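You operate a simulated robot arm through the tools that you are given. There is no shell and no other tool.

Carry out the task below with a simulated two-armed robot. There is one attempt and no reset: what you move stays moved.

TASK
Pull the stem from the valve in the vice and wipe the old grease off the valve's top.
Fine: clamp it first; stand the stem in the free hole of the stem rack; wipe with this bench's blue cloth and put it back; vice wide open at the end. What is to be rubbed or washed off counts as gone when no trace of it is left.

Only the result counts: the job must be done as asked and must still hold three seconds after the hand-in. Knocking over, shifting, dropping, spilling or breaking anything else fails it. Flat cloth is picked up by pressing the open fingertips on it (5 to 10 N) and closing them slowly along it; thin cloth reads only 2 to 8 mm in the jaws.

THE ROBOT
Two 7-joint arms with two-finger grippers on one trunk that stands fixed in place. Base frame: the origin is at the foot of the trunk, x ahead of it, y to its left, z up. Lengths are in mm, angles in degrees, forces in N, time in s.
The left shoulder is at [33, 175, 1278], the right one opposite. With the tool pointing down near the work surface each hand reaches from about 100 to 800 mm from the base axis, measured 20 degrees to its own side. Payload 2.94 kg a hand.
The tool frame of a hand sits at the grasp point between the pads (the TCP): z along the fingers, y along the line on which they close. The tips reach 30 mm beyond it. The gripper opens to 138 mm; its body begins 109 mm behind the TCP.
Orientation is that of the tool frame in the base frame, as a unit quaternion [x, y, z, w]. With the fingers straight down and closing along the base's y, the tool's x points along the base's -x, its y along +y and its z along -z.

THE INTERFACE
- The arms move only by the tool move_arm. It takes "left_series", "right_series" or both (then of equal length, played together; a hand with none holds still); each is a list of rows, each a list of 7 numbers: the shift along the base's x, y, z in mm, then the turn, a rotation vector about the base's x, y, z in degrees, then the finger opening in mm, from 0 to 138. In form: [[x, y, z, ax, ay, az, gripper], ...]. A call has 1 to 20 rows; each row shifts and turns the commanded pose from where the row before left it. Each row takes 0.2 s and may step no farther than 50 mm and 8.6 degrees from the row before; otherwise, or with a gripper value out of range, the whole call is refused. A pose out of reach is approached as far as the arm can. The call stops where the force on the tool passes 40 N (or 10 N more than at its start, if that is more) or the arm is blocked; 0.2 s more then pass. Each finger travels about 45 mm/s and halts on what it meets, pressing with about 33 N; the grip force reading is that of the motor and also rises with nothing between the fingers. The clock runs only during rows and for 0.2 s after the last one: add rows that do not move to give the fingers time. It gives the time, the measured TCP pose, the force on the tool (base axes), the opening and the grip force at its end, in the units of the frame above (readings bear some noise), with the torque about the TCP (base axes, N m) and any sound that the robot's microphone picked up.
- Cameras (640 x 400 px; columns grow to the right, rows downward): "scene" is now at [66.4, 56.6, 1758.1]; the picture's right is [0.69, -0.72, -0.00], its down [-0.51, -0.49, -0.70] and it looks along [0.51, 0.49, -0.71] (base axes); focal length 343 px, centre (320, 200). "left" rides on the left gripper at [71, -19, -146] in its tool frame; the picture's right is [0.26, 0.97, 0.00], its down [-0.85, 0.23, -0.48] and it looks along [-0.46, 0.12, 0.88] (tool axes); focal length 280 px, centre (320, 200). "right" rides on the right gripper at [71, 19, -146] in its tool frame; the picture's right is [-0.26, 0.96, 0.00], its down [-0.85, -0.23, -0.48] and it looks along [-0.46, -0.13, 0.88] (tool axes); focal length 280 px, centre (320, 200). There is no depth. A picture from a camera that has moved, and an enlarged one, comes with that camera's place and axes in the base frame and with its lens.
- get_image(camera): a new picture of that camera. No time passes.
- slide_trunk(by): moves the trunk up (or, below 0, down) by that many mm; the arms and the scene camera ride with it, the base frame stays. It gives what a move gives, with no picture.
- head_to(pan, tilt): turns the head with the scene camera to pan (to the left, within 120 degrees either way) and tilt (down, from -29 to 69), counted from straight ahead of the robot (the tilt from the chest, where the trunk bows). It gives what a move gives.
- inspect(camera, box): a new picture of the part [left, top, right, bottom] of that camera's present view, enlarged. No time passes.
- job_done(): hands the job in; it is judged then, once.

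Places have to be worked out from the pictures, the camera data and where the tool is seen. Open the grippers and draw the arms clear of the work before you hand the job in, unless the task says otherwise.

The tools are called after "Call:" as a command line: name --argument value ..., lists and objects as JSON in quotes. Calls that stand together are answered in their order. move_arm: Moves the arms, as the interface text tells. Its arguments: {"type":"object","properties":{"left_series":{"type":"array"},"right_series":{"type":"array"}},"required":[]} The other tools are called the same way: slide_trunk (by) moves the trunk up or down; head_to (pan, tilt) turns the head that bears the scene camera; get_image (camera) takes a picture; inspect (camera, box) takes an enlarged picture of a part of a camera's view; job_done () hands the job in.

At the start:

```text
time_s: 0.0
left_position: [381.0, 546.1, 1216.9]
left_tool_rot: [-0.001, 1.0, 0.0, 0.001]
left_force: [-0.5, 0.3, 0.1]
left_torque: [0.02, 0.02, -0.01]
left_opening: 137.9
left_gripper_force: 0.0
right_position: [508.6, 35.3, 1256.9]
right_tool_rot: [-0.001, 1.0, 0.001, -0.001]
right_force: [0.1, -0.1, -0.3]
right_torque: [0.03, -0.02, 0.0]
right_opening: 138.0
right_gripper_force: 0.1
trunk travel left (down, up): [-450.0, 284.0]
head pan, tilt (commanded): [43.6, 45.3]
```

scene: 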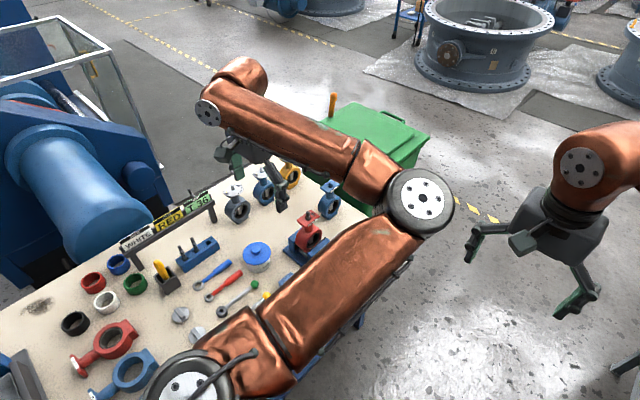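
right: 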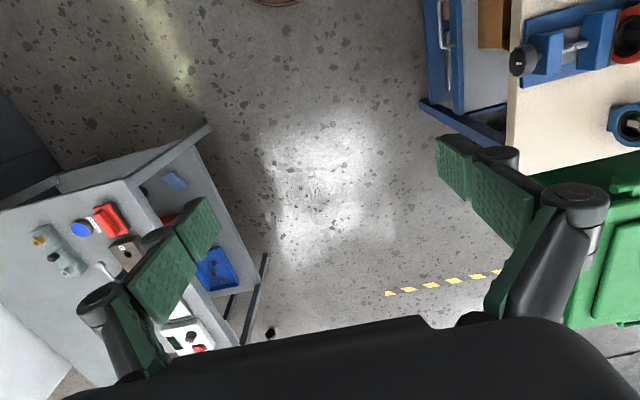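
left: 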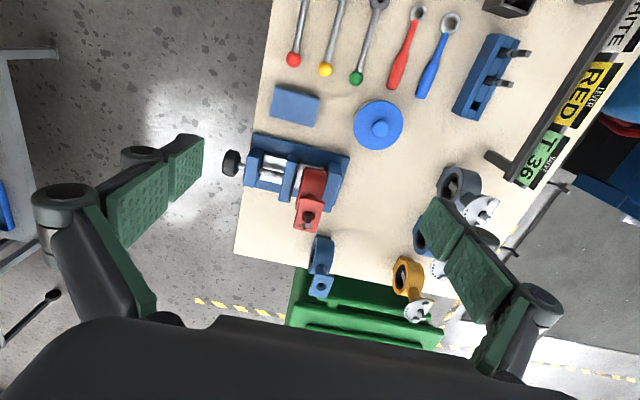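

The left camera shows the bench with vice (red valve), blue cloth, stem rack (blue block). I'll look closer at parts of the left and scene views.

Call:
inspect --camera "left" --box '[220, 120, 380, 240]'

Call:
inspect --camera "left" --box '[260, 0, 560, 190]'

Call:
inspect --camera "scene" --box '[120, 150, 360, 320]'

Call:
inspect --camera "right" --box '[0, 140, 280, 380]'

```text
3.33 times, centred on (300, 180) of left
camera zoom: at [309.0, 526.5, 1362.7], right [-0.26, 0.96, 0.0], down [0.85, 0.23, 0.48], along [0.46, 0.13, -0.88], focal length 935 px, centre (387, 267)
```

zoom: 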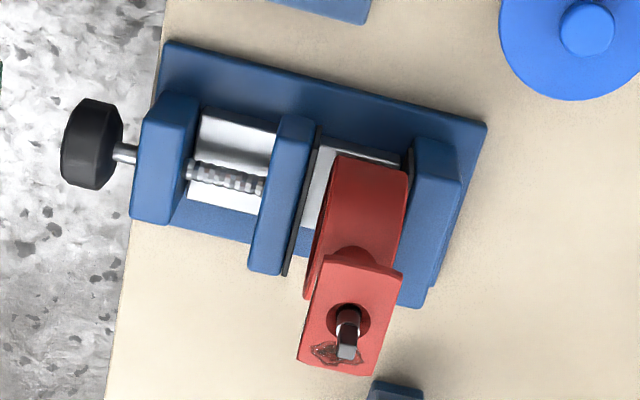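

```text
2.11 times, centred on (410, 95) of left
camera zoom: at [309.0, 526.5, 1362.7], right [-0.26, 0.96, 0.0], down [0.85, 0.23, 0.48], along [0.46, 0.13, -0.88], focal length 590 px, centre (130, 421)
```

zoom: 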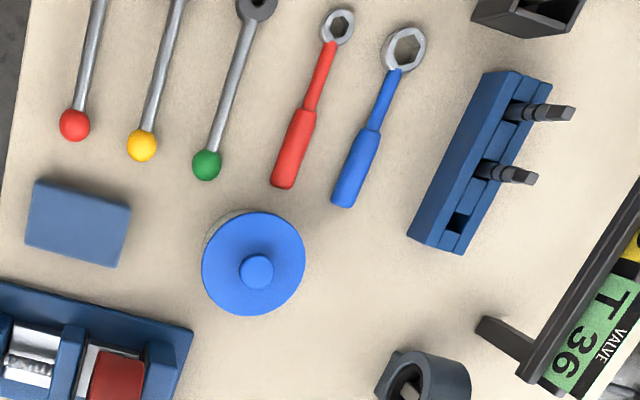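

```text
2.35 times, centred on (240, 235) of scene
camera zoom: at [66.4, 56.6, 1758.1], right [0.69, -0.72, 0.0], down [-0.51, -0.49, -0.7], along [0.51, 0.49, -0.71], focal length 808 px, centre (508, 118)
```

zoom: 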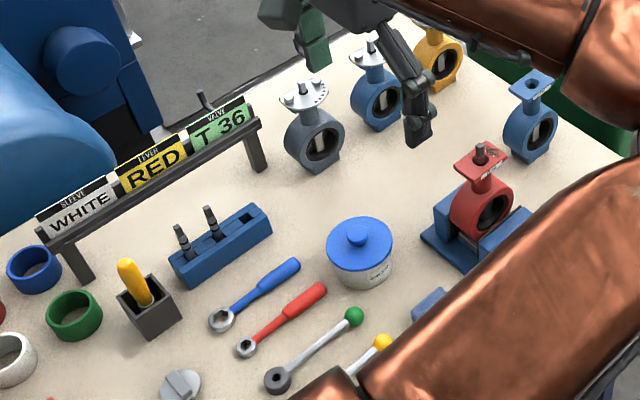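

```text
1.67 times, centred on (140, 260) of right
camera zoom: at [438.2, 54.7, 1401.4], right [0.26, 0.97, 0.0], down [0.85, -0.23, 0.47], along [0.46, -0.12, -0.88], focal length 467 px, centre (620, 100)
```

zoom: 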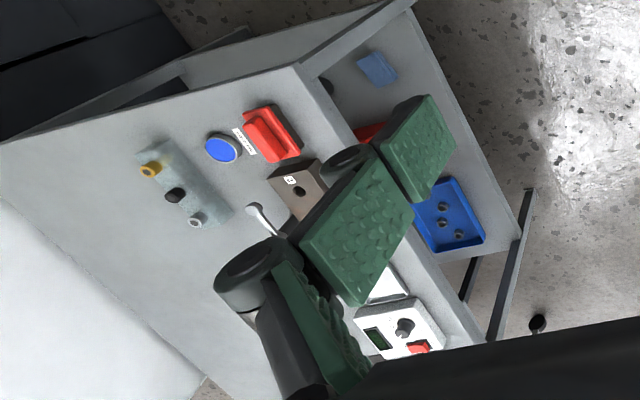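

The red valve stands in a blue vice with its black knob towards -y; the right arm blocks the scene camera. I'll draw the right hand away to the right to get a clear view.

Call:
move_arm --right_series '[[-20, -45, 0, 0, 0, 0, 138], [-20, -45, 0, 0, 0, 0, 138], [-20, -45, 0, 0, 0, 0, 138], [-20, -45, 0, 0, 0, 0, 138], [-20, -45, 0, 0, 0, 0, 138], [-20, -45, 0, 0, 0, 0, 138]]'

Call:
get_image --camera "scene"

```text
time_s: 1.4
left_position: [377.5, 544.1, 1218.6]
left_tool_rot: [-0.001, 1.0, 0.001, 0.001]
left_force: [-0.7, -0.3, -0.3]
left_torque: [0.07, 0.0, -0.03]
left_opening: 137.8
left_gripper_force: 0.0
right_position: [386.8, -237.2, 1256.1]
right_tool_rot: [-0.001, 1.0, 0.002, 0.001]
right_force: [-1.3, -0.4, -0.1]
right_torque: [0.07, -0.06, -0.01]
right_opening: 138.1
right_gripper_force: 0.1
trunk travel left (down, up): [-450.0, 284.0]
head pan, tilt (commanded): [43.6, 45.3]
```

```text
taken
camera scene: at [64.4, 52.8, 1758.4], right [0.69, -0.72, 0.0], down [-0.51, -0.49, -0.7], along [0.51, 0.49, -0.71], focal length 343 px, centre (320, 200)
```

scene: 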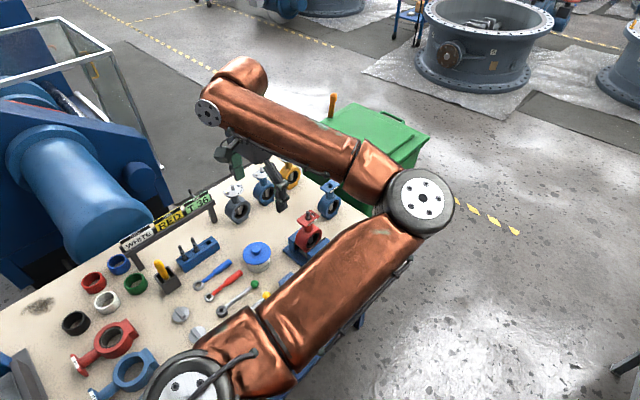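

The left arm itself blocks the scene camera. From ray intersection: bench top z≈800, bench edge at y≈438, vice along y (base y 444–641, x from 485), knob near [543, 413, ~845], stem top near [554, 576, 989]. I'll bring the right hand round with fingers pointing +y, still well short of the bench, to look at the vice from the knob side.

Call:
move_arm --right_series '[[10, 25, -20, 8, 0, 0, 138], [10, 25, -20, 8, 0, 0, 138], [10, 25, -20, 8, 0, 0, 138], [10, 25, -20, 8, 0, 0, 138], [10, 25, -20, 8, 0, 0, 138], [10, 25, -20, 8, 0, 0, 138]]'

Call:
head_to --pan 25 --tilt 45

Call:
get_image --camera "scene"

Call:
get_image --camera "right"

```text
time_s: 2.8
left_position: [380.8, 544.7, 1216.7]
left_tool_rot: [-0.001, 1.0, 0.0, 0.0]
left_force: [-0.7, -0.3, 0.2]
left_torque: [0.02, -0.01, 0.01]
left_opening: 138.2
left_gripper_force: 0.1
right_position: [449.7, -85.0, 1136.0]
right_tool_rot: [0.0, 0.913, 0.408, -0.001]
right_force: [0.3, 0.0, 0.1]
right_torque: [0.01, -0.01, -0.01]
right_opening: 137.9
right_gripper_force: 0.0
trunk travel left (down, up): [-450.0, 284.0]
head pan, tilt (commanded): [43.6, 45.3]
```

```text
time_s: 3.6
left_position: [380.3, 546.1, 1217.1]
left_tool_rot: [0.0, 1.0, 0.0, 0.0]
left_force: [0.1, -0.4, 1.0]
left_torque: [0.0, 0.01, -0.01]
left_opening: 137.8
left_gripper_force: 0.1
right_position: [448.7, -84.6, 1136.6]
right_tool_rot: [-0.001, 0.913, 0.407, -0.001]
right_force: [0.3, 0.6, 0.1]
right_torque: [-0.01, 0.0, -0.01]
right_opening: 138.2
right_gripper_force: 0.0
trunk travel left (down, up): [-450.0, 284.0]
head pan, tilt (commanded): [25.0, 45.0]
```

```text
taken
camera scene: at [81.4, 34.7, 1758.5], right [0.42, -0.91, 0.0], down [-0.64, -0.3, -0.71], along [0.64, 0.3, -0.71], focal length 343 px, centre (320, 200)
```

scene: 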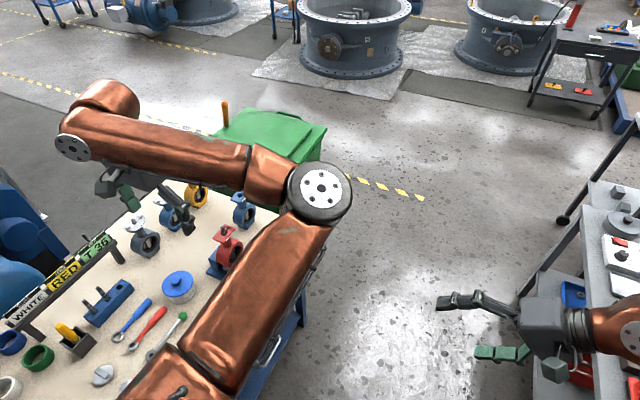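

```text
taken
camera right: at [377.6, -179.1, 1248.0], right [0.26, 0.65, 0.72], down [0.85, -0.51, 0.15], along [0.46, 0.57, -0.68], focal length 280 px, centre (320, 200)
```

right: 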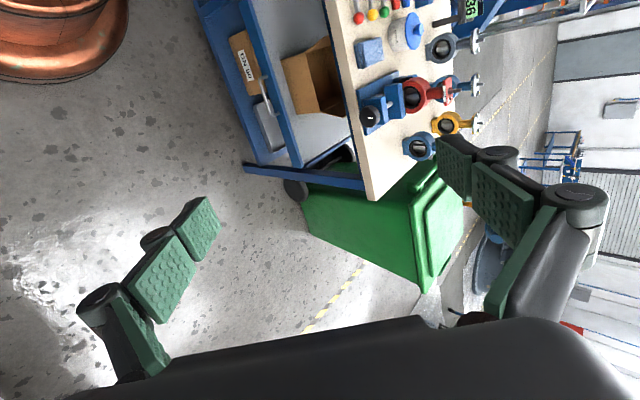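

The right camera now sees the vice end-on. I'll enlarge the vice and bench.

Call:
inspect --camera "right" --box '[340, 60, 500, 160]'

Call:
inspect --camera "scene" --box '[180, 180, 280, 300]'

```text
4.00 times, centred on (420, 110) of right
camera zoom: at [377.6, -179.1, 1248.0], right [0.26, 0.65, 0.72], down [0.85, -0.51, 0.15], along [0.46, 0.57, -0.68], focal length 1122 px, centre (-80, 560)
```

zoom: 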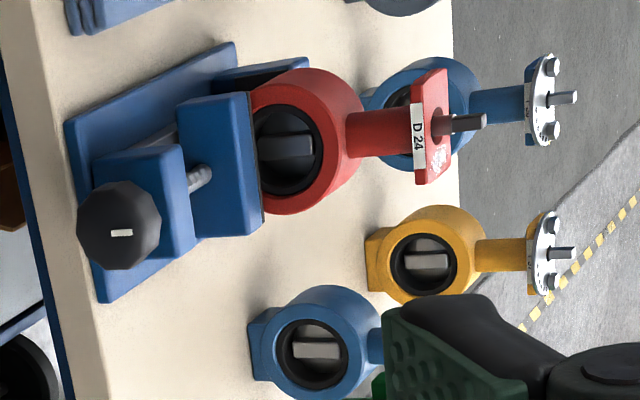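

```text
3.33 times, centred on (230, 240) of scene
camera zoom: at [81.4, 34.7, 1758.5], right [0.42, -0.91, 0.0], down [-0.64, -0.3, -0.71], along [0.64, 0.3, -0.71], focal length 1145 px, centre (620, 67)
```

zoom: 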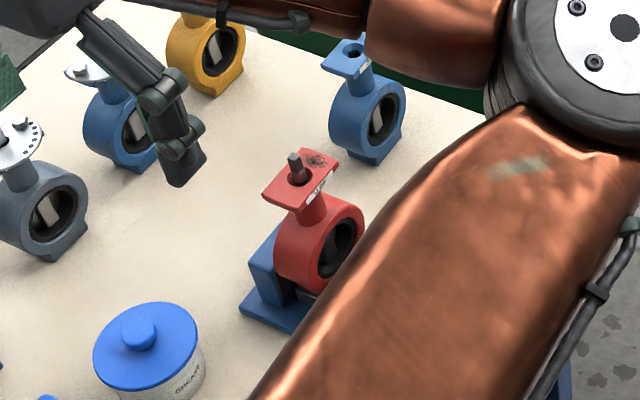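

The valve "D 24" sits between jaws, the knob has a white mark and is at about [553, 410, 827]. I'll bring the left hand lower for a close look at the jaws, grease and stem while advancing the right hand and finishing its turn to +y.

Call:
move_arm --left_series '[[12, 0, -25, 0, 0, 0, 138], [12, 0, -25, 0, 0, 0, 138], [12, 0, -25, 0, 0, 0, 138], [12, 0, -25, 0, 0, 0, 138], [12, 0, -25, 0, 0, 0, 138], [12, 0, -20, 0, 0, 0, 138]]' --right_series '[[15, 30, -40, 7, 0, 0, 138], [15, 30, -40, 7, 0, 0, 138], [15, 30, -40, 7, 0, 0, 138], [15, 30, -40, 7, 0, 0, 138], [15, 30, -40, 7, 0, 0, 138], [15, 30, -40, 7, 0, 0, 138]]'

Call:
get_image --camera "left"

Call:
get_image --camera "right"

Call:
get_image --camera "scene"

```text
refused: row 1 steps farther than a row can; nothing moved
```

```text
taken
camera left: at [309.0, 526.2, 1362.8], right [-0.26, 0.96, 0.0], down [0.85, 0.23, 0.48], along [0.46, 0.13, -0.88], focal length 280 px, centre (320, 200)
```

left: 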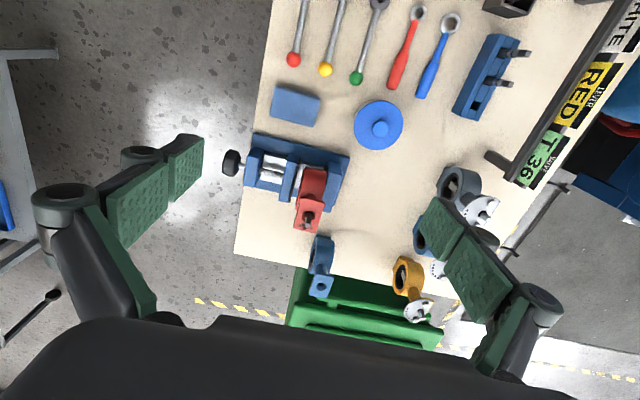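

```text
taken
camera right: at [377.6, -179.1, 1248.0], right [0.26, 0.65, 0.72], down [0.85, -0.51, 0.15], along [0.46, 0.57, -0.68], focal length 280 px, centre (320, 200)
```

right: 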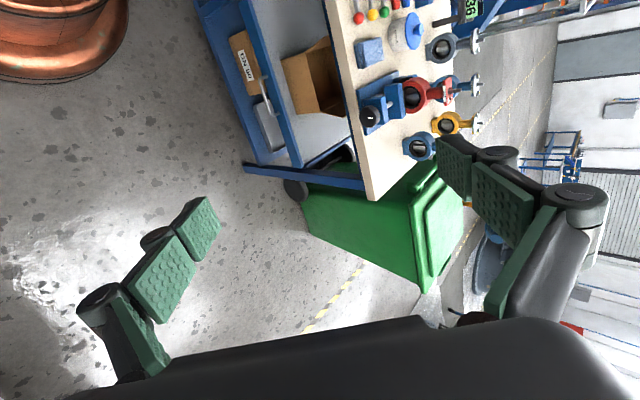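

```text
taken
camera scene: at [81.4, 34.7, 1758.5], right [0.42, -0.91, 0.0], down [-0.64, -0.3, -0.71], along [0.64, 0.3, -0.71], focal length 343 px, centre (320, 200)
```

scene: 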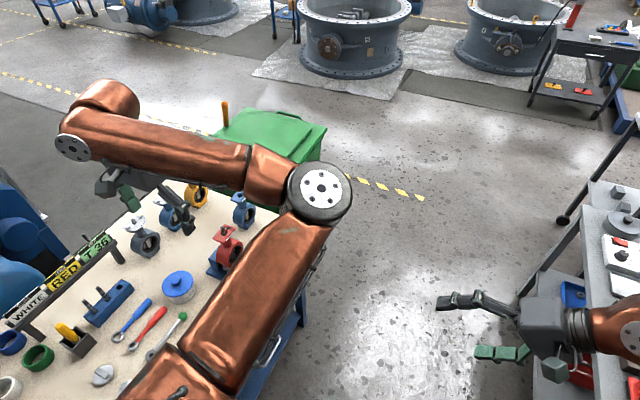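

Row length was just over the limit; same moves with shorter rows.

Call:
move_arm --left_series '[[12, 0, -25, 0, 0, 0, 138], [12, 0, -25, 0, 0, 0, 138], [12, 0, -25, 0, 0, 0, 138], [12, 0, -25, 0, 0, 0, 138], [12, 0, -25, 0, 0, 0, 138], [12, 0, -20, 0, 0, 0, 138]]' --right_series '[[14, 28, -34, 7, 0, 0, 138], [14, 28, -34, 7, 0, 0, 138], [14, 28, -34, 7, 0, 0, 138], [14, 28, -34, 7, 0, 0, 138], [14, 28, -34, 7, 0, 0, 138], [14, 28, -34, 7, 0, 0, 138]]'

Call:
get_image --camera "left"

Call:
get_image --camera "right"

Call:
get_image --camera "scene"

```text
time_s: 5.0
left_position: [452.6, 546.8, 1071.3]
left_tool_rot: [-0.001, 1.0, 0.001, 0.0]
left_force: [0.6, -0.1, -0.2]
left_torque: [0.02, -0.01, 0.01]
left_opening: 137.7
left_gripper_force: 0.1
right_position: [518.3, 55.6, 973.3]
right_tool_rot: [-0.004, 0.752, 0.659, 0.004]
right_force: [0.2, 0.6, 0.3]
right_torque: [-0.01, 0.01, -0.03]
right_opening: 138.0
right_gripper_force: 0.0
right hand out of reach, approached as far as the arm can: row 5, 6
trunk travel left (down, up): [-450.0, 284.0]
head pan, tilt (commanded): [25.0, 45.0]
```

```text
taken
camera left: at [381.2, 526.8, 1216.8], right [-0.26, 0.96, 0.0], down [0.85, 0.23, 0.48], along [0.46, 0.13, -0.88], focal length 280 px, centre (320, 200)
```

left: 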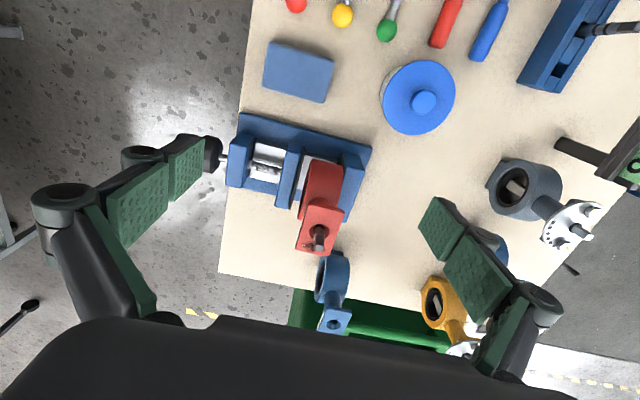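

```text
taken
camera right: at [447.7, -85.5, 1010.2], right [0.25, 0.13, 0.96], down [0.85, -0.5, -0.16], along [0.46, 0.86, -0.23], focal length 280 px, centre (320, 200)
```

right: 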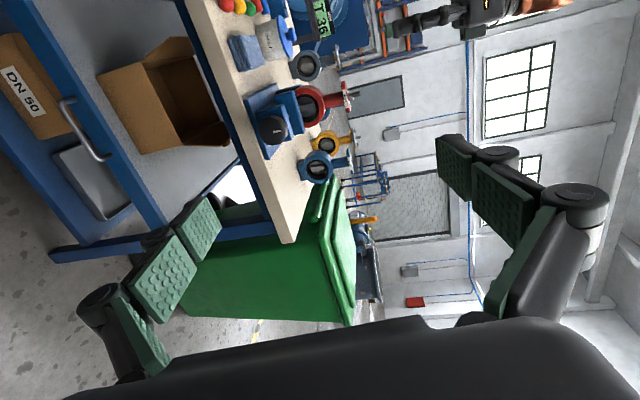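

```text
taken
camera scene: at [81.8, 34.9, 1758.6], right [0.42, -0.91, 0.0], down [-0.64, -0.3, -0.71], along [0.64, 0.3, -0.71], focal length 343 px, centre (320, 200)
```

scene: 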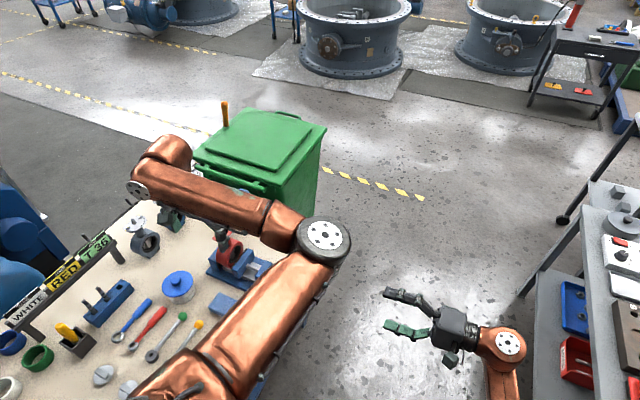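

The right hand stopped short of its last rows (near its reach). I'll look at where the right arm's elbow and the neighbouring bench are, to decide on lowering the trunk.

Call:
head_to --pan -15 --tilt 55

Call:
get_image --camera "scene"

Call:
inspect --camera "left" --box '[200, 90, 400, 270]'

Call:
inspect --camera "left" --box '[280, 180, 360, 270]'

Call:
inspect --camera "right" --box '[220, 50, 380, 190]'

```text
time_s: 6.1
left_position: [452.8, 546.5, 1071.8]
left_tool_rot: [0.0, 1.0, 0.001, 0.0]
left_force: [-0.3, 1.4, 0.1]
left_torque: [0.0, -0.01, -0.02]
left_opening: 137.8
left_gripper_force: 0.1
right_position: [518.4, 56.4, 975.0]
right_tool_rot: [-0.004, 0.752, 0.659, 0.004]
right_force: [-0.1, 0.1, 0.1]
right_torque: [0.03, 0.0, -0.02]
right_opening: 137.9
right_gripper_force: 0.0
trunk travel left (down, up): [-450.0, 284.0]
head pan, tilt (commanded): [-15.0, 55.0]
```

```text
taken
camera scene: at [77.2, -18.4, 1745.1], right [-0.26, -0.97, 0.0], down [-0.79, 0.21, -0.57], along [0.55, -0.15, -0.82], focal length 343 px, centre (320, 200)
```

scene: 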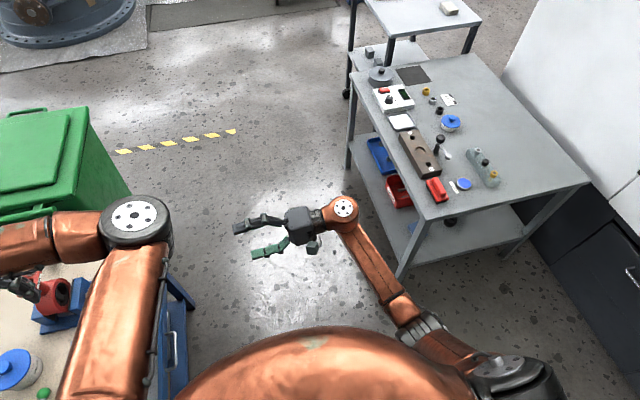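

```text
2.22 times, centred on (300, 180) of left
camera zoom: at [380.8, 526.5, 1217.4], right [-0.26, 0.96, 0.0], down [0.85, 0.23, 0.48], along [0.46, 0.13, -0.88], focal length 623 px, centre (364, 244)
```

zoom: 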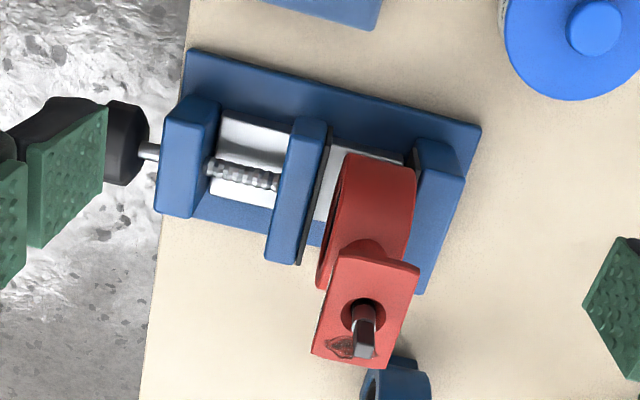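

```text
4.44 times, centred on (320, 225) of left
camera zoom: at [380.8, 526.5, 1217.4], right [-0.26, 0.96, 0.0], down [0.85, 0.23, 0.48], along [0.46, 0.13, -0.88], focal length 1246 px, centre (320, 89)
```

zoom: 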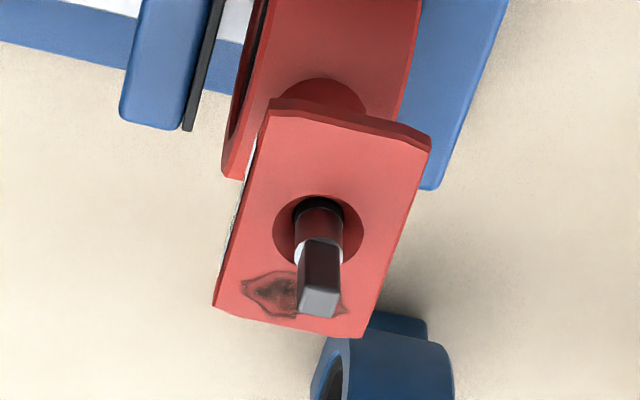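

```text
2.86 times, centred on (300, 120) of right
camera zoom: at [447.5, -85.5, 1011.2], right [0.25, 0.13, 0.96], down [0.85, -0.5, -0.16], along [0.46, 0.86, -0.23], focal length 801 px, centre (377, 429)
```

zoom: 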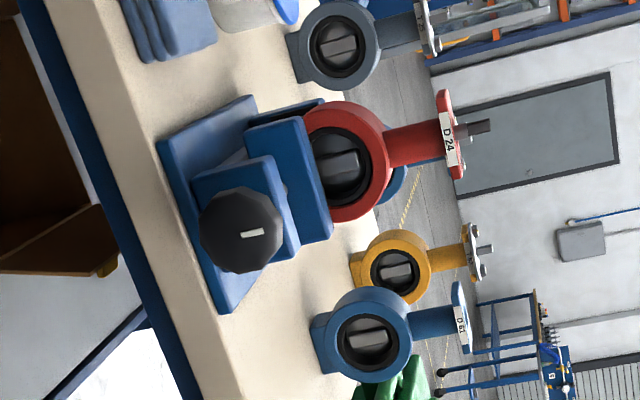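

The knob end is clearly visible with its white mark. I'll test whether the right hand can go on towards the knob (moving only +y and a bit lower) to learn what limits it.

Call:
move_arm --right_series '[[0, 25, -20, 0, 0, 0, 138], [0, 25, -20, 0, 0, 0, 138], [0, 25, -20, 0, 0, 0, 138], [0, 25, -20, 0, 0, 0, 138]]'

Call:
get_image --camera "scene"

```text
time_s: 7.1
left_position: [450.8, 548.0, 1071.1]
left_tool_rot: [0.0, 1.0, -0.001, 0.0]
left_force: [0.8, 0.6, 0.2]
left_torque: [0.0, -0.02, 0.0]
left_opening: 138.1
left_gripper_force: 0.1
right_position: [519.1, 63.1, 967.6]
right_tool_rot: [-0.001, 0.754, 0.657, 0.002]
right_force: [-0.7, 0.7, -1.2]
right_torque: [0.01, -0.01, -0.03]
right_opening: 138.0
right_gripper_force: 0.0
right hand out of reach, approached as far as the arm can: row 1, 2, 3, 4
trunk travel left (down, up): [-450.0, 284.0]
head pan, tilt (commanded): [-15.0, 55.0]
```

```text
taken
camera scene: at [77.3, -17.7, 1745.1], right [-0.26, -0.97, 0.0], down [-0.79, 0.21, -0.57], along [0.55, -0.15, -0.82], focal length 343 px, centre (320, 200)
```

scene: 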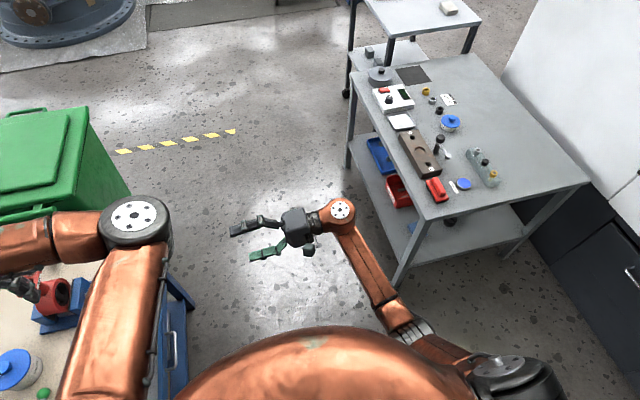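

The right arm isn't extended, so a joint limit probably stops it. I'll try it with the tool tilted back a little (about 60° from down) while moving +y.

Call:
move_arm --right_series '[[0, 0, 10, -8, 0, 0, 138], [0, 0, 10, -8, 0, 0, 138], [0, 10, 10, -8, 0, 0, 138], [0, 40, 0, 0, 0, 0, 138], [0, 40, 0, 0, 0, 0, 138], [0, 40, 0, 0, 0, 0, 138], [0, 40, 0, 0, 0, 0, 138]]'

Call:
get_image --camera "scene"

```text
time_s: 8.7
left_position: [452.6, 547.5, 1070.7]
left_tool_rot: [0.0, 1.0, -0.001, 0.0]
left_force: [-0.9, 1.1, 0.1]
left_torque: [-0.07, -0.02, 0.01]
left_opening: 137.9
left_gripper_force: 0.1
right_position: [517.2, 234.5, 998.3]
right_tool_rot: [-0.005, 0.872, 0.489, 0.003]
right_force: [-0.5, 0.0, -0.1]
right_torque: [0.0, 0.0, 0.02]
right_opening: 138.1
right_gripper_force: 0.0
trunk travel left (down, up): [-450.0, 284.0]
head pan, tilt (commanded): [-15.0, 55.0]
```

```text
taken
camera scene: at [77.6, -16.2, 1745.1], right [-0.26, -0.97, 0.0], down [-0.79, 0.21, -0.57], along [0.55, -0.15, -0.82], focal length 343 px, centre (320, 200)
```

scene: 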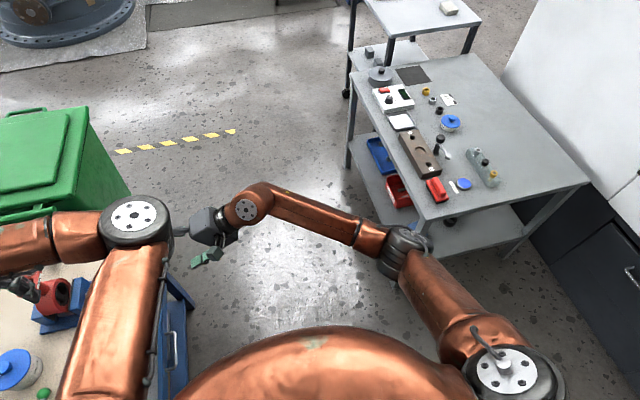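

Now the right forearm points along +y. I'll finish the turn to horizontal while lowering to the knob's height, keeping the fingertips ~70 mm short of the knob.

Call:
move_arm --right_series '[[6, 10, -28, 5.2, 0, 0, 138], [6, 10, -28, 5.2, 0, 0, 138], [6, 10, -28, 5.2, 0, 0, 138], [6, 10, -28, 5.2, 0, 0, 138], [6, 10, -28, 5.2, 0, 0, 138], [6, 10, -28, 5.5, 0, 0, 138]]'

Call:
get_image --camera "scene"

Call:
get_image --camera "right"

Call:
get_image --camera "left"

```text
time_s: 10.1
left_position: [452.7, 545.7, 1070.9]
left_tool_rot: [0.0, 1.0, 0.0, 0.0]
left_force: [0.0, 0.3, 0.5]
left_torque: [-0.01, -0.02, -0.01]
left_opening: 138.0
left_gripper_force: 0.1
right_position: [535.3, 261.3, 924.5]
right_tool_rot: [-0.005, 0.807, 0.59, 0.004]
right_force: [-0.1, 0.1, -0.1]
right_torque: [-0.02, 0.03, 0.0]
right_opening: 137.8
right_gripper_force: 0.0
right hand out of reach, approached as far as the arm can: row 3, 4, 5, 6
trunk travel left (down, up): [-450.0, 284.0]
head pan, tilt (commanded): [-15.0, 55.0]
```

```text
taken
camera scene: at [77.3, -18.1, 1745.1], right [-0.26, -0.97, 0.0], down [-0.79, 0.21, -0.57], along [0.55, -0.15, -0.82], focal length 343 px, centre (320, 200)
```

scene: 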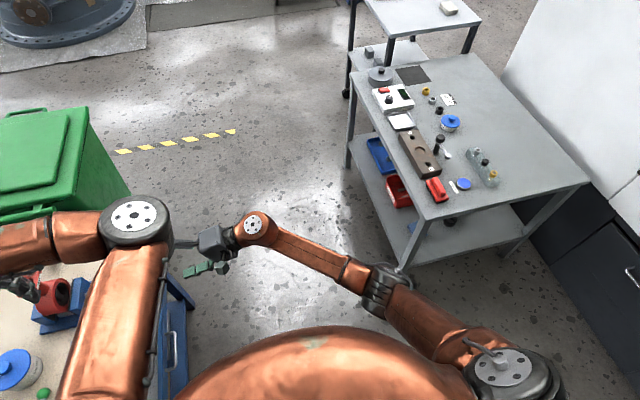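

```text
taken
camera right: at [463.7, 129.4, 985.0], right [0.25, 0.29, 0.92], down [0.85, -0.52, -0.07], along [0.46, 0.8, -0.38], focal length 280 px, centre (320, 200)
```

right: 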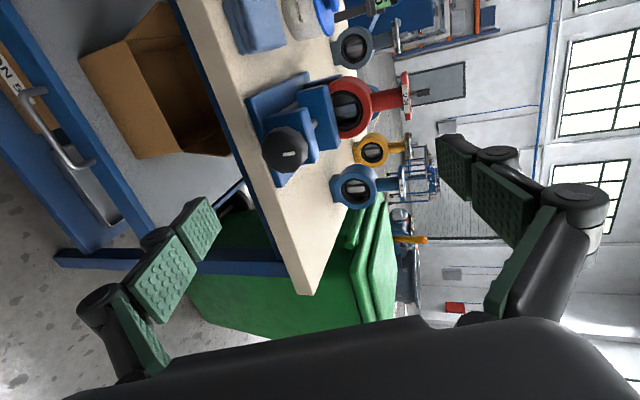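

```text
taken
camera left: at [380.9, 526.7, 1217.2], right [-0.26, 0.96, 0.0], down [0.85, 0.23, 0.48], along [0.46, 0.13, -0.88], focal length 280 px, centre (320, 200)
```

left: 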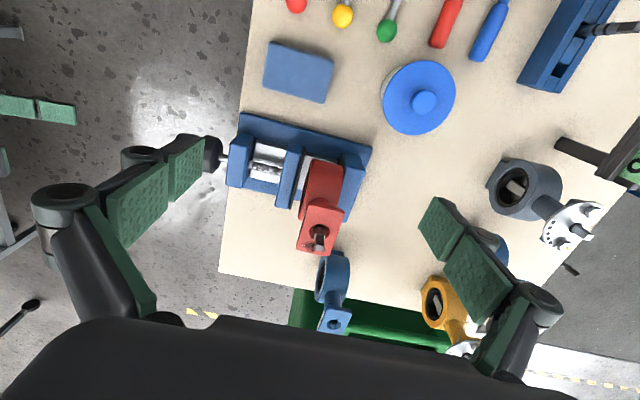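

The right hand is at [535, 261, 924], still limited; lowering the trunk should bring the shoulder nearer knob height. First I'll raise the left hand well above the bench so the trunk can go down.

Call:
move_arm --left_series '[[-10, 0, 45, 0, 0, 0, 138], [-10, 0, 45, 0, 0, 0, 138], [-10, 0, 45, 0, 0, 0, 138], [-10, 0, 45, 0, 0, 0, 138], [-10, 0, 45, 0, 0, 0, 138], [-10, 0, 45, 0, 0, 0, 138], [-10, 0, 45, 0, 0, 0, 138]]' --right_series '[[0, -5, 10, 0, 0, 0, 138], [0, -5, 10, 0, 0, 0, 138], [0, -5, 10, 0, 0, 0, 138], [0, -5, 10, 0, 0, 0, 138], [0, 0, 0, 0, 0, 0, 138], [0, 0, 0, 0, 0, 0, 138], [0, 0, 0, 0, 0, 0, 138]]'

Call:
head_to --pan 15 --tilt 55

Call:
get_image --camera "scene"

```text
time_s: 11.7
left_position: [381.5, 544.3, 1389.4]
left_tool_rot: [-0.001, 1.0, 0.0, 0.001]
left_force: [0.1, -0.6, -0.4]
left_torque: [-0.02, -0.04, 0.01]
left_opening: 137.8
left_gripper_force: 0.1
right_position: [532.5, 239.9, 965.0]
right_tool_rot: [-0.005, 0.807, 0.591, 0.003]
right_force: [-0.4, 0.3, 0.4]
right_torque: [-0.01, 0.0, -0.01]
right_opening: 137.6
right_gripper_force: 0.1
trunk travel left (down, up): [-450.0, 284.0]
head pan, tilt (commanded): [-15.0, 55.0]
```

```text
time_s: 12.6
left_position: [383.5, 545.7, 1389.0]
left_tool_rot: [-0.001, 1.0, 0.001, 0.0]
left_force: [-0.2, 0.7, 0.3]
left_torque: [-0.01, 0.01, -0.01]
left_opening: 137.9
left_gripper_force: 0.0
right_position: [533.1, 239.5, 964.3]
right_tool_rot: [-0.005, 0.807, 0.591, 0.004]
right_force: [-0.8, 0.4, 0.4]
right_torque: [-0.05, -0.03, 0.0]
right_opening: 138.1
right_gripper_force: 0.2
trunk travel left (down, up): [-450.0, 284.0]
head pan, tilt (commanded): [15.0, 55.0]
```

```text
taken
camera scene: at [77.1, 19.0, 1745.1], right [0.26, -0.97, 0.0], down [-0.79, -0.21, -0.57], along [0.55, 0.15, -0.82], focal length 343 px, centre (320, 200)
```

scene: 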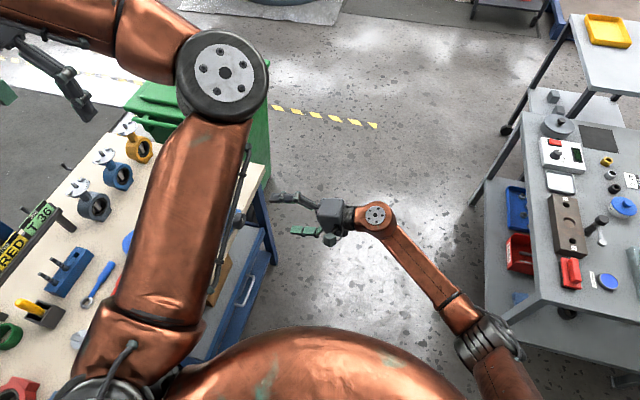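

Left arm is high and clear. I'll lower the trunk 250 mm; the right hand then goes to z≈714 in free space in front of the bench side.

Call:
slide_trunk --by -250

Call:
get_image --camera "scene"

```text
time_s: 15.2
left_position: [382.2, 546.0, 1136.7]
left_tool_rot: [0.0, 1.0, -0.001, 0.002]
left_force: [0.7, 0.1, 0.1]
left_torque: [-0.03, -0.03, -0.03]
left_opening: 138.0
left_gripper_force: 0.0
right_position: [532.2, 240.6, 714.0]
right_tool_rot: [-0.005, 0.807, 0.591, 0.004]
right_force: [-0.5, 0.0, -0.3]
right_torque: [0.04, 0.01, -0.02]
right_opening: 138.0
right_gripper_force: 0.1
trunk travel left (down, up): [-200.0, 534.0]
head pan, tilt (commanded): [15.0, 55.0]
```

```text
taken
camera scene: at [219.6, 19.3, 1489.4], right [0.26, -0.97, 0.0], down [-0.79, -0.21, -0.57], along [0.55, 0.15, -0.82], focal length 343 px, centre (320, 200)
```

scene: 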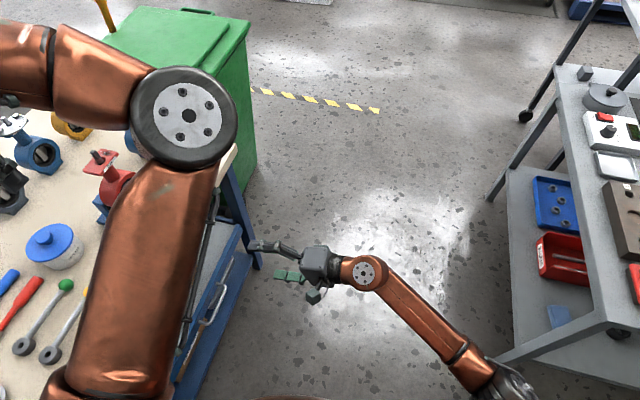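

The trunk bowed lower; hands kept x,y. Now I try raising the right hand to knob height [553, 290, 827] with the tool horizontal.

Call:
move_arm --right_series '[[5, 12, 28, 4.4, 0, 0, 138], [5, 12, 28, 4.4, 0, 0, 138], [5, 12, 28, 4.4, 0, 0, 138], [5, 12, 28, 4.4, 0, 0, 138]]'

Call:
get_image --camera "scene"

Call:
get_image --camera "right"

```text
time_s: 16.2
left_position: [382.7, 546.4, 1136.4]
left_tool_rot: [-0.001, 1.0, 0.0, 0.0]
left_force: [0.1, 0.1, 1.1]
left_torque: [-0.01, 0.0, 0.01]
left_opening: 138.2
left_gripper_force: 0.1
right_position: [554.1, 290.7, 825.8]
right_tool_rot: [-0.004, 0.708, 0.707, 0.004]
right_force: [0.3, -0.1, -0.1]
right_torque: [0.03, -0.01, 0.03]
right_opening: 137.9
right_gripper_force: 0.1
trunk travel left (down, up): [-200.0, 534.0]
head pan, tilt (commanded): [15.0, 55.0]
```

```text
taken
camera scene: at [220.4, 20.0, 1489.1], right [0.26, -0.97, 0.0], down [-0.79, -0.21, -0.57], along [0.55, 0.15, -0.82], focal length 343 px, centre (320, 200)
```

scene: 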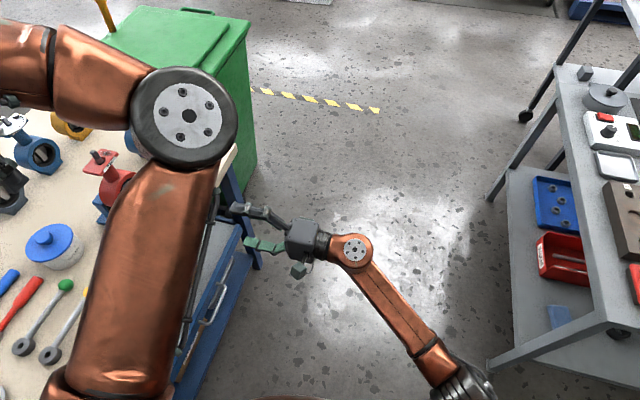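

```text
taken
camera right: at [482.9, 145.3, 842.4], right [0.25, 0.0, 0.97], down [0.85, -0.48, -0.22], along [0.46, 0.88, -0.12], focal length 280 px, centre (320, 200)
```

right: 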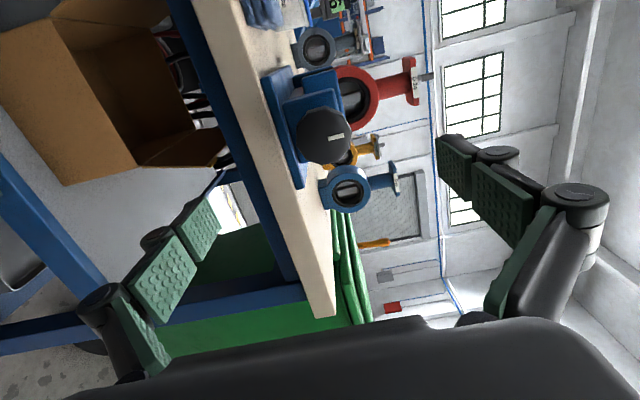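

The right hand now reaches [554, 291, 826] pointing +y. I'll enlarge the knob to fix its centre and mark.

Call:
inspect --camera "right" --box '[250, 50, 410, 190]'

Call:
inspect --camera "left" --box '[200, 90, 360, 230]'

```text
2.86 times, centred on (330, 120) of right
camera zoom: at [482.9, 145.3, 842.4], right [0.25, 0.0, 0.97], down [0.85, -0.48, -0.22], along [0.46, 0.88, -0.12], focal length 801 px, centre (291, 429)
```

zoom: 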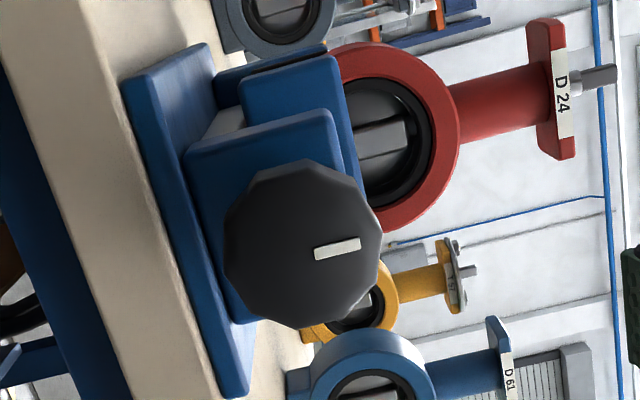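

```text
2.86 times, centred on (280, 160) of left
camera zoom: at [311.1, 527.1, 1282.4], right [-0.26, 0.96, 0.0], down [0.85, 0.23, 0.48], along [0.46, 0.12, -0.88], focal length 801 px, centre (434, 314)
```

zoom: 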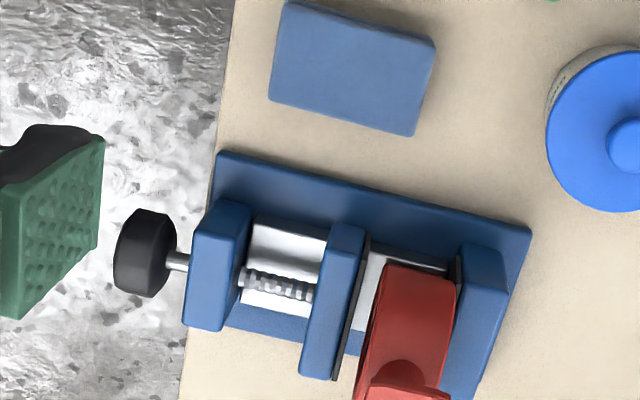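

Knob: decagon ~50 mm across, centre [551, 395–430, 828], mark pointing up. Tightening should be +ay. Before gripping I'll test the wrist roll range here in free space, rolling back -170°.

Call:
move_arm --right_series '[[0, 0, 0, 0, -8.5, 0, 100], [0, 0, 0, 0, -8.5, 0, 100], [0, 0, 0, 0, -8.5, 0, 100], [0, 0, 0, 0, -8.5, 0, 100], [0, 0, 0, 0, -8.5, 0, 100], [0, 0, 0, 0, -8.5, 0, 100], [0, 0, 0, 0, -8.5, 0, 100], [0, 0, 0, 0, -8.5, 0, 100], [0, 0, 0, 0, -8.5, 0, 100], [0, 0, 0, 0, -8.5, 0, 100], [0, 0, 0, 0, -8.5, 0, 100], [0, 0, 0, 0, -8.5, 0, 100], [0, 0, 0, 0, -8.5, 0, 100], [0, 0, 0, 0, -8.5, 0, 100], [0, 0, 0, 0, -8.5, 0, 100], [0, 0, 0, 0, -8.5, 0, 100], [0, 0, 0, 0, -8.5, 0, 100], [0, 0, 0, 0, -8.5, 0, 100], [0, 0, 0, 0, -8.5, 0, 100], [0, 0, 0, 0, -8.5, 0, 100]]'

```text
time_s: 20.4
left_position: [382.9, 544.6, 1137.1]
left_tool_rot: [0.0, 1.0, 0.0, 0.0]
left_force: [-0.2, -0.1, -0.3]
left_torque: [0.09, -0.02, 0.0]
left_opening: 138.0
left_gripper_force: 0.2
right_position: [498.1, 246.2, 879.0]
right_tool_rot: [-0.16, 0.689, 0.689, 0.159]
right_force: [-0.2, -0.5, -0.2]
right_torque: [0.09, 0.04, -0.03]
right_opening: 99.9
right_gripper_force: 0.0
right hand out of reach, approached as far as the arm can: row 2, 3, 4, 5, 6, 7, 8, 9, 10, 11, 12, 13, 14, 15, 16, 17, 18, 19, 20
trunk travel left (down, up): [-200.0, 534.0]
head pan, tilt (commanded): [15.0, 55.0]
```

Negative roll is limited to about -10…-26° here. I'll return to the start pose and test the positive roll range.

Call:
move_arm --right_series '[[13.7, 11, -13, 0, 6.5, 0, 100], [13.7, 11, -13, 0, 6.5, 0, 100], [13.7, 11, -13, 0, 6.5, 0, 100], [13.7, 11, -13, 0, 6.5, 0, 100], [0, 0, 0, 0, 8.5, 0, 100], [0, 0, 0, 0, 8.5, 0, 100], [0, 0, 0, 0, 8.5, 0, 100], [0, 0, 0, 0, 8.5, 0, 100], [0, 0, 0, 0, 8.5, 0, 100], [0, 0, 0, 0, 8.5, 0, 100], [0, 0, 0, 0, 8.5, 0, 100], [0, 0, 0, 0, 8.5, 0, 100], [0, 0, 0, 0, 8.5, 0, 100], [0, 0, 0, 0, 8.5, 0, 100], [0, 0, 0, 0, 8.5, 0, 100], [0, 0, 0, 0, 8.5, 0, 100], [0, 0, 0, 0, 8.5, 0, 100], [0, 0, 0, 0, 8.5, 0, 100], [0, 0, 0, 0, 8.5, 0, 100], [0, 0, 0, 0, 8.5, 0, 100]]'

Call:
get_image --camera "scene"

```text
time_s: 24.6
left_position: [383.0, 546.7, 1135.5]
left_tool_rot: [0.0, 1.0, -0.001, 0.001]
left_force: [-0.1, 0.1, -0.3]
left_torque: [-0.01, -0.01, 0.06]
left_opening: 137.9
left_gripper_force: 0.1
right_position: [553.9, 289.6, 827.5]
right_tool_rot: [-0.655, -0.265, -0.264, 0.656]
right_force: [0.1, -0.3, -0.5]
right_torque: [-0.02, 0.02, 0.0]
right_opening: 100.3
right_gripper_force: 0.0
trunk travel left (down, up): [-200.0, 534.0]
head pan, tilt (commanded): [15.0, 55.0]
```

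```text
taken
camera scene: at [220.4, 19.5, 1489.1], right [0.26, -0.97, 0.0], down [-0.79, -0.21, -0.57], along [0.55, 0.15, -0.82], focal length 343 px, centre (320, 200)
```

scene: 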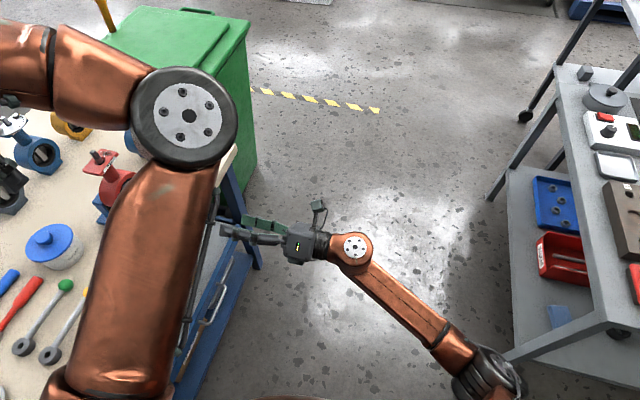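

Positive roll to +136° works freely. I'll keep rolling to find its upper end.

Call:
move_arm --right_series '[[0, 0, 0, 0, 8.5, 0, 100], [0, 0, 0, 0, 8.5, 0, 100], [0, 0, 0, 0, 8.5, 0, 100], [0, 0, 0, 0, 8.5, 0, 100], [0, 0, 0, 0, 8.5, 0, 100], [0, 0, 0, 0, 8.5, 0, 100], [0, 0, 0, 0, 8.5, 0, 100], [0, 0, 0, 0, 8.5, 0, 100], [0, 0, 0, 0, 8.5, 0, 100], [0, 0, 0, 0, 8.5, 0, 100], [0, 0, 0, 0, 8.5, 0, 100], [0, 0, 0, 0, 8.5, 0, 100], [0, 0, 0, 0, 8.5, 0, 100], [0, 0, 0, 0, 8.5, 0, 100], [0, 0, 0, 0, 8.5, 0, 100]]'

```text
time_s: 27.8
left_position: [381.4, 546.0, 1136.3]
left_tool_rot: [-0.002, 1.0, 0.0, 0.0]
left_force: [0.5, -0.3, -0.4]
left_torque: [0.02, -0.01, -0.01]
left_opening: 138.0
left_gripper_force: 0.1
right_position: [553.6, 291.7, 827.4]
right_tool_rot: [-0.527, 0.472, 0.471, 0.528]
right_force: [0.2, -0.7, -1.1]
right_torque: [0.01, 0.0, -0.02]
right_opening: 100.0
right_gripper_force: 0.0
trunk travel left (down, up): [-200.0, 534.0]
head pan, tilt (commanded): [15.0, 55.0]
```

Still free at +263°. A bit further to find the end.

Call:
move_arm --right_series '[[0, 0, 0, 0, 8.5, 0, 100], [0, 0, 0, 0, 8.5, 0, 100], [0, 0, 0, 0, 8.5, 0, 100], [0, 0, 0, 0, 8.5, 0, 100], [0, 0, 0, 0, 8.5, 0, 100], [0, 0, 0, 0, 8.5, 0, 100], [0, 0, 0, 0, 8.5, 0, 100], [0, 0, 0, 0, 8.5, 0, 100]]'

Call:
inspect --camera "left" --box '[180, 90, 360, 230]'

```text
time_s: 29.6
left_position: [381.7, 547.3, 1136.3]
left_tool_rot: [-0.001, 1.0, -0.001, 0.0]
left_force: [-0.3, -0.3, 1.0]
left_torque: [0.02, -0.01, 0.05]
left_opening: 137.7
left_gripper_force: 0.0
right_position: [553.9, 290.4, 827.3]
right_tool_rot: [-0.174, 0.686, 0.685, 0.175]
right_force: [0.6, 0.4, -1.1]
right_torque: [-0.01, 0.01, -0.01]
right_opening: 100.1
right_gripper_force: 0.2
trunk travel left (down, up): [-200.0, 534.0]
head pan, tilt (commanded): [15.0, 55.0]
```

```text
2.86 times, centred on (270, 160) of left
camera zoom: at [311.2, 526.7, 1282.5], right [-0.26, 0.96, 0.0], down [0.85, 0.23, 0.48], along [0.46, 0.12, -0.88], focal length 801 px, centre (463, 314)
```

zoom: 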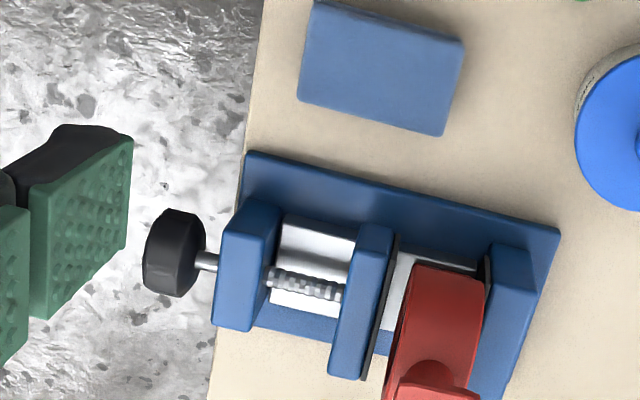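

Roll spans at least 0…+331°. I'll roll back to 0° so that I can clamp with one long +ay stroke.

Call:
move_arm --right_series '[[0, 0, 0, 0, -8.5, 0, 80], [0, 0, 0, 0, -8.5, 0, 80], [0, 0, 0, 0, -8.5, 0, 80], [0, 0, 0, 0, -8.5, 0, 80], [0, 0, 0, 0, -8.5, 0, 80], [0, 0, 0, 0, -8.5, 0, 80], [0, 0, 0, 0, -8.5, 0, 80], [0, 0, 0, 0, -8.5, 0, 80], [0, 0, 0, 0, -8.5, 0, 80], [0, 0, 0, 0, -8.5, 0, 80], [0, 0, 0, 0, -8.5, 0, 80], [0, 0, 0, 0, -8.5, 0, 80], [0, 0, 0, 0, -8.5, 0, 80], [0, 0, 0, 0, -8.5, 0, 80], [0, 0, 0, 0, -8.5, 0, 80], [0, 0, 0, 0, -8.5, 0, 80], [0, 0, 0, 0, -8.5, 0, 80], [0, 0, 0, 0, -8.5, 0, 80], [0, 0, 0, 0, -8.5, 0, 80], [0, 0, 0, 0, -8.5, 0, 80]]'

Call:
move_arm --right_series '[[0, 0, 0, 0, -8.5, 0, 80], [0, 0, 0, 0, -8.5, 0, 80], [0, 0, 0, 0, -8.5, 0, 80], [0, 0, 0, 0, -8.5, 0, 80], [0, 0, 0, 0, -8.5, 0, 80], [0, 0, 0, 0, -8.5, 0, 80], [0, 0, 0, 0, -8.5, 0, 80], [0, 0, 0, 0, -8.5, 0, 80], [0, 0, 0, 0, -8.5, 0, 80], [0, 0, 0, 0, -8.5, 0, 80], [0, 0, 0, 0, -8.5, 0, 80], [0, 0, 0, 0, -8.5, 0, 80], [0, 0, 0, 0, -8.5, 0, 80], [0, 0, 0, 0, -8.5, 0, 80], [0, 0, 0, 0, -8.5, 0, 80], [0, 0, 0, 0, -8.5, 0, 80], [0, 0, 0, 0, -8.5, 0, 80], [0, 0, 0, 0, -8.5, 0, 80], [0, 0, 0, 0, -8.5, 0, 80]]'

Call:
inspect --camera "right" --box '[250, 50, 410, 190]'

```text
time_s: 33.8
left_position: [383.1, 546.0, 1136.6]
left_tool_rot: [-0.001, 1.0, 0.0, 0.0]
left_force: [0.1, -0.2, 0.5]
left_torque: [0.0, 0.0, 0.01]
left_opening: 137.8
left_gripper_force: 0.0
right_position: [554.2, 291.6, 828.0]
right_tool_rot: [-0.698, -0.115, -0.116, 0.698]
right_force: [0.7, -0.6, -0.1]
right_torque: [-0.01, 0.0, -0.01]
right_opening: 80.1
right_gripper_force: 0.1
trunk travel left (down, up): [-200.0, 534.0]
head pan, tilt (commanded): [15.0, 55.0]
```

```text
time_s: 37.8
left_position: [382.7, 546.2, 1137.9]
left_tool_rot: [-0.001, 1.0, 0.0, -0.001]
left_force: [-0.6, -0.3, -0.2]
left_torque: [0.02, 0.02, 0.01]
left_opening: 137.8
left_gripper_force: 0.0
right_position: [554.1, 291.1, 828.0]
right_tool_rot: [-0.002, 0.708, 0.707, 0.002]
right_force: [0.0, -0.2, 0.5]
right_torque: [0.0, 0.02, 0.0]
right_opening: 79.9
right_gripper_force: 0.1
trunk travel left (down, up): [-200.0, 534.0]
head pan, tilt (commanded): [15.0, 55.0]
```

```text
2.86 times, centred on (330, 120) of right
camera zoom: at [482.1, 145.9, 845.6], right [0.26, 0.0, 0.97], down [0.85, -0.48, -0.23], along [0.46, 0.88, -0.12], focal length 801 px, centre (291, 429)
```

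zoom: 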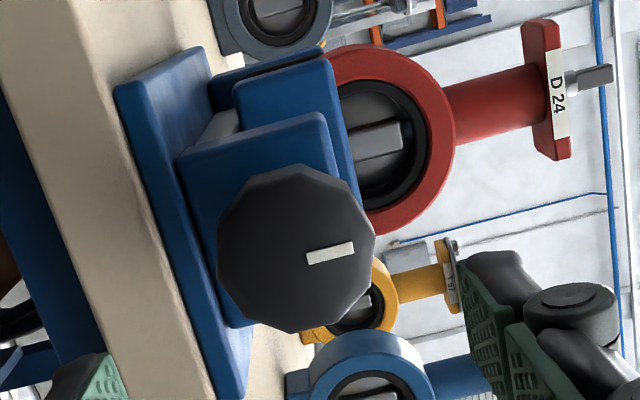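

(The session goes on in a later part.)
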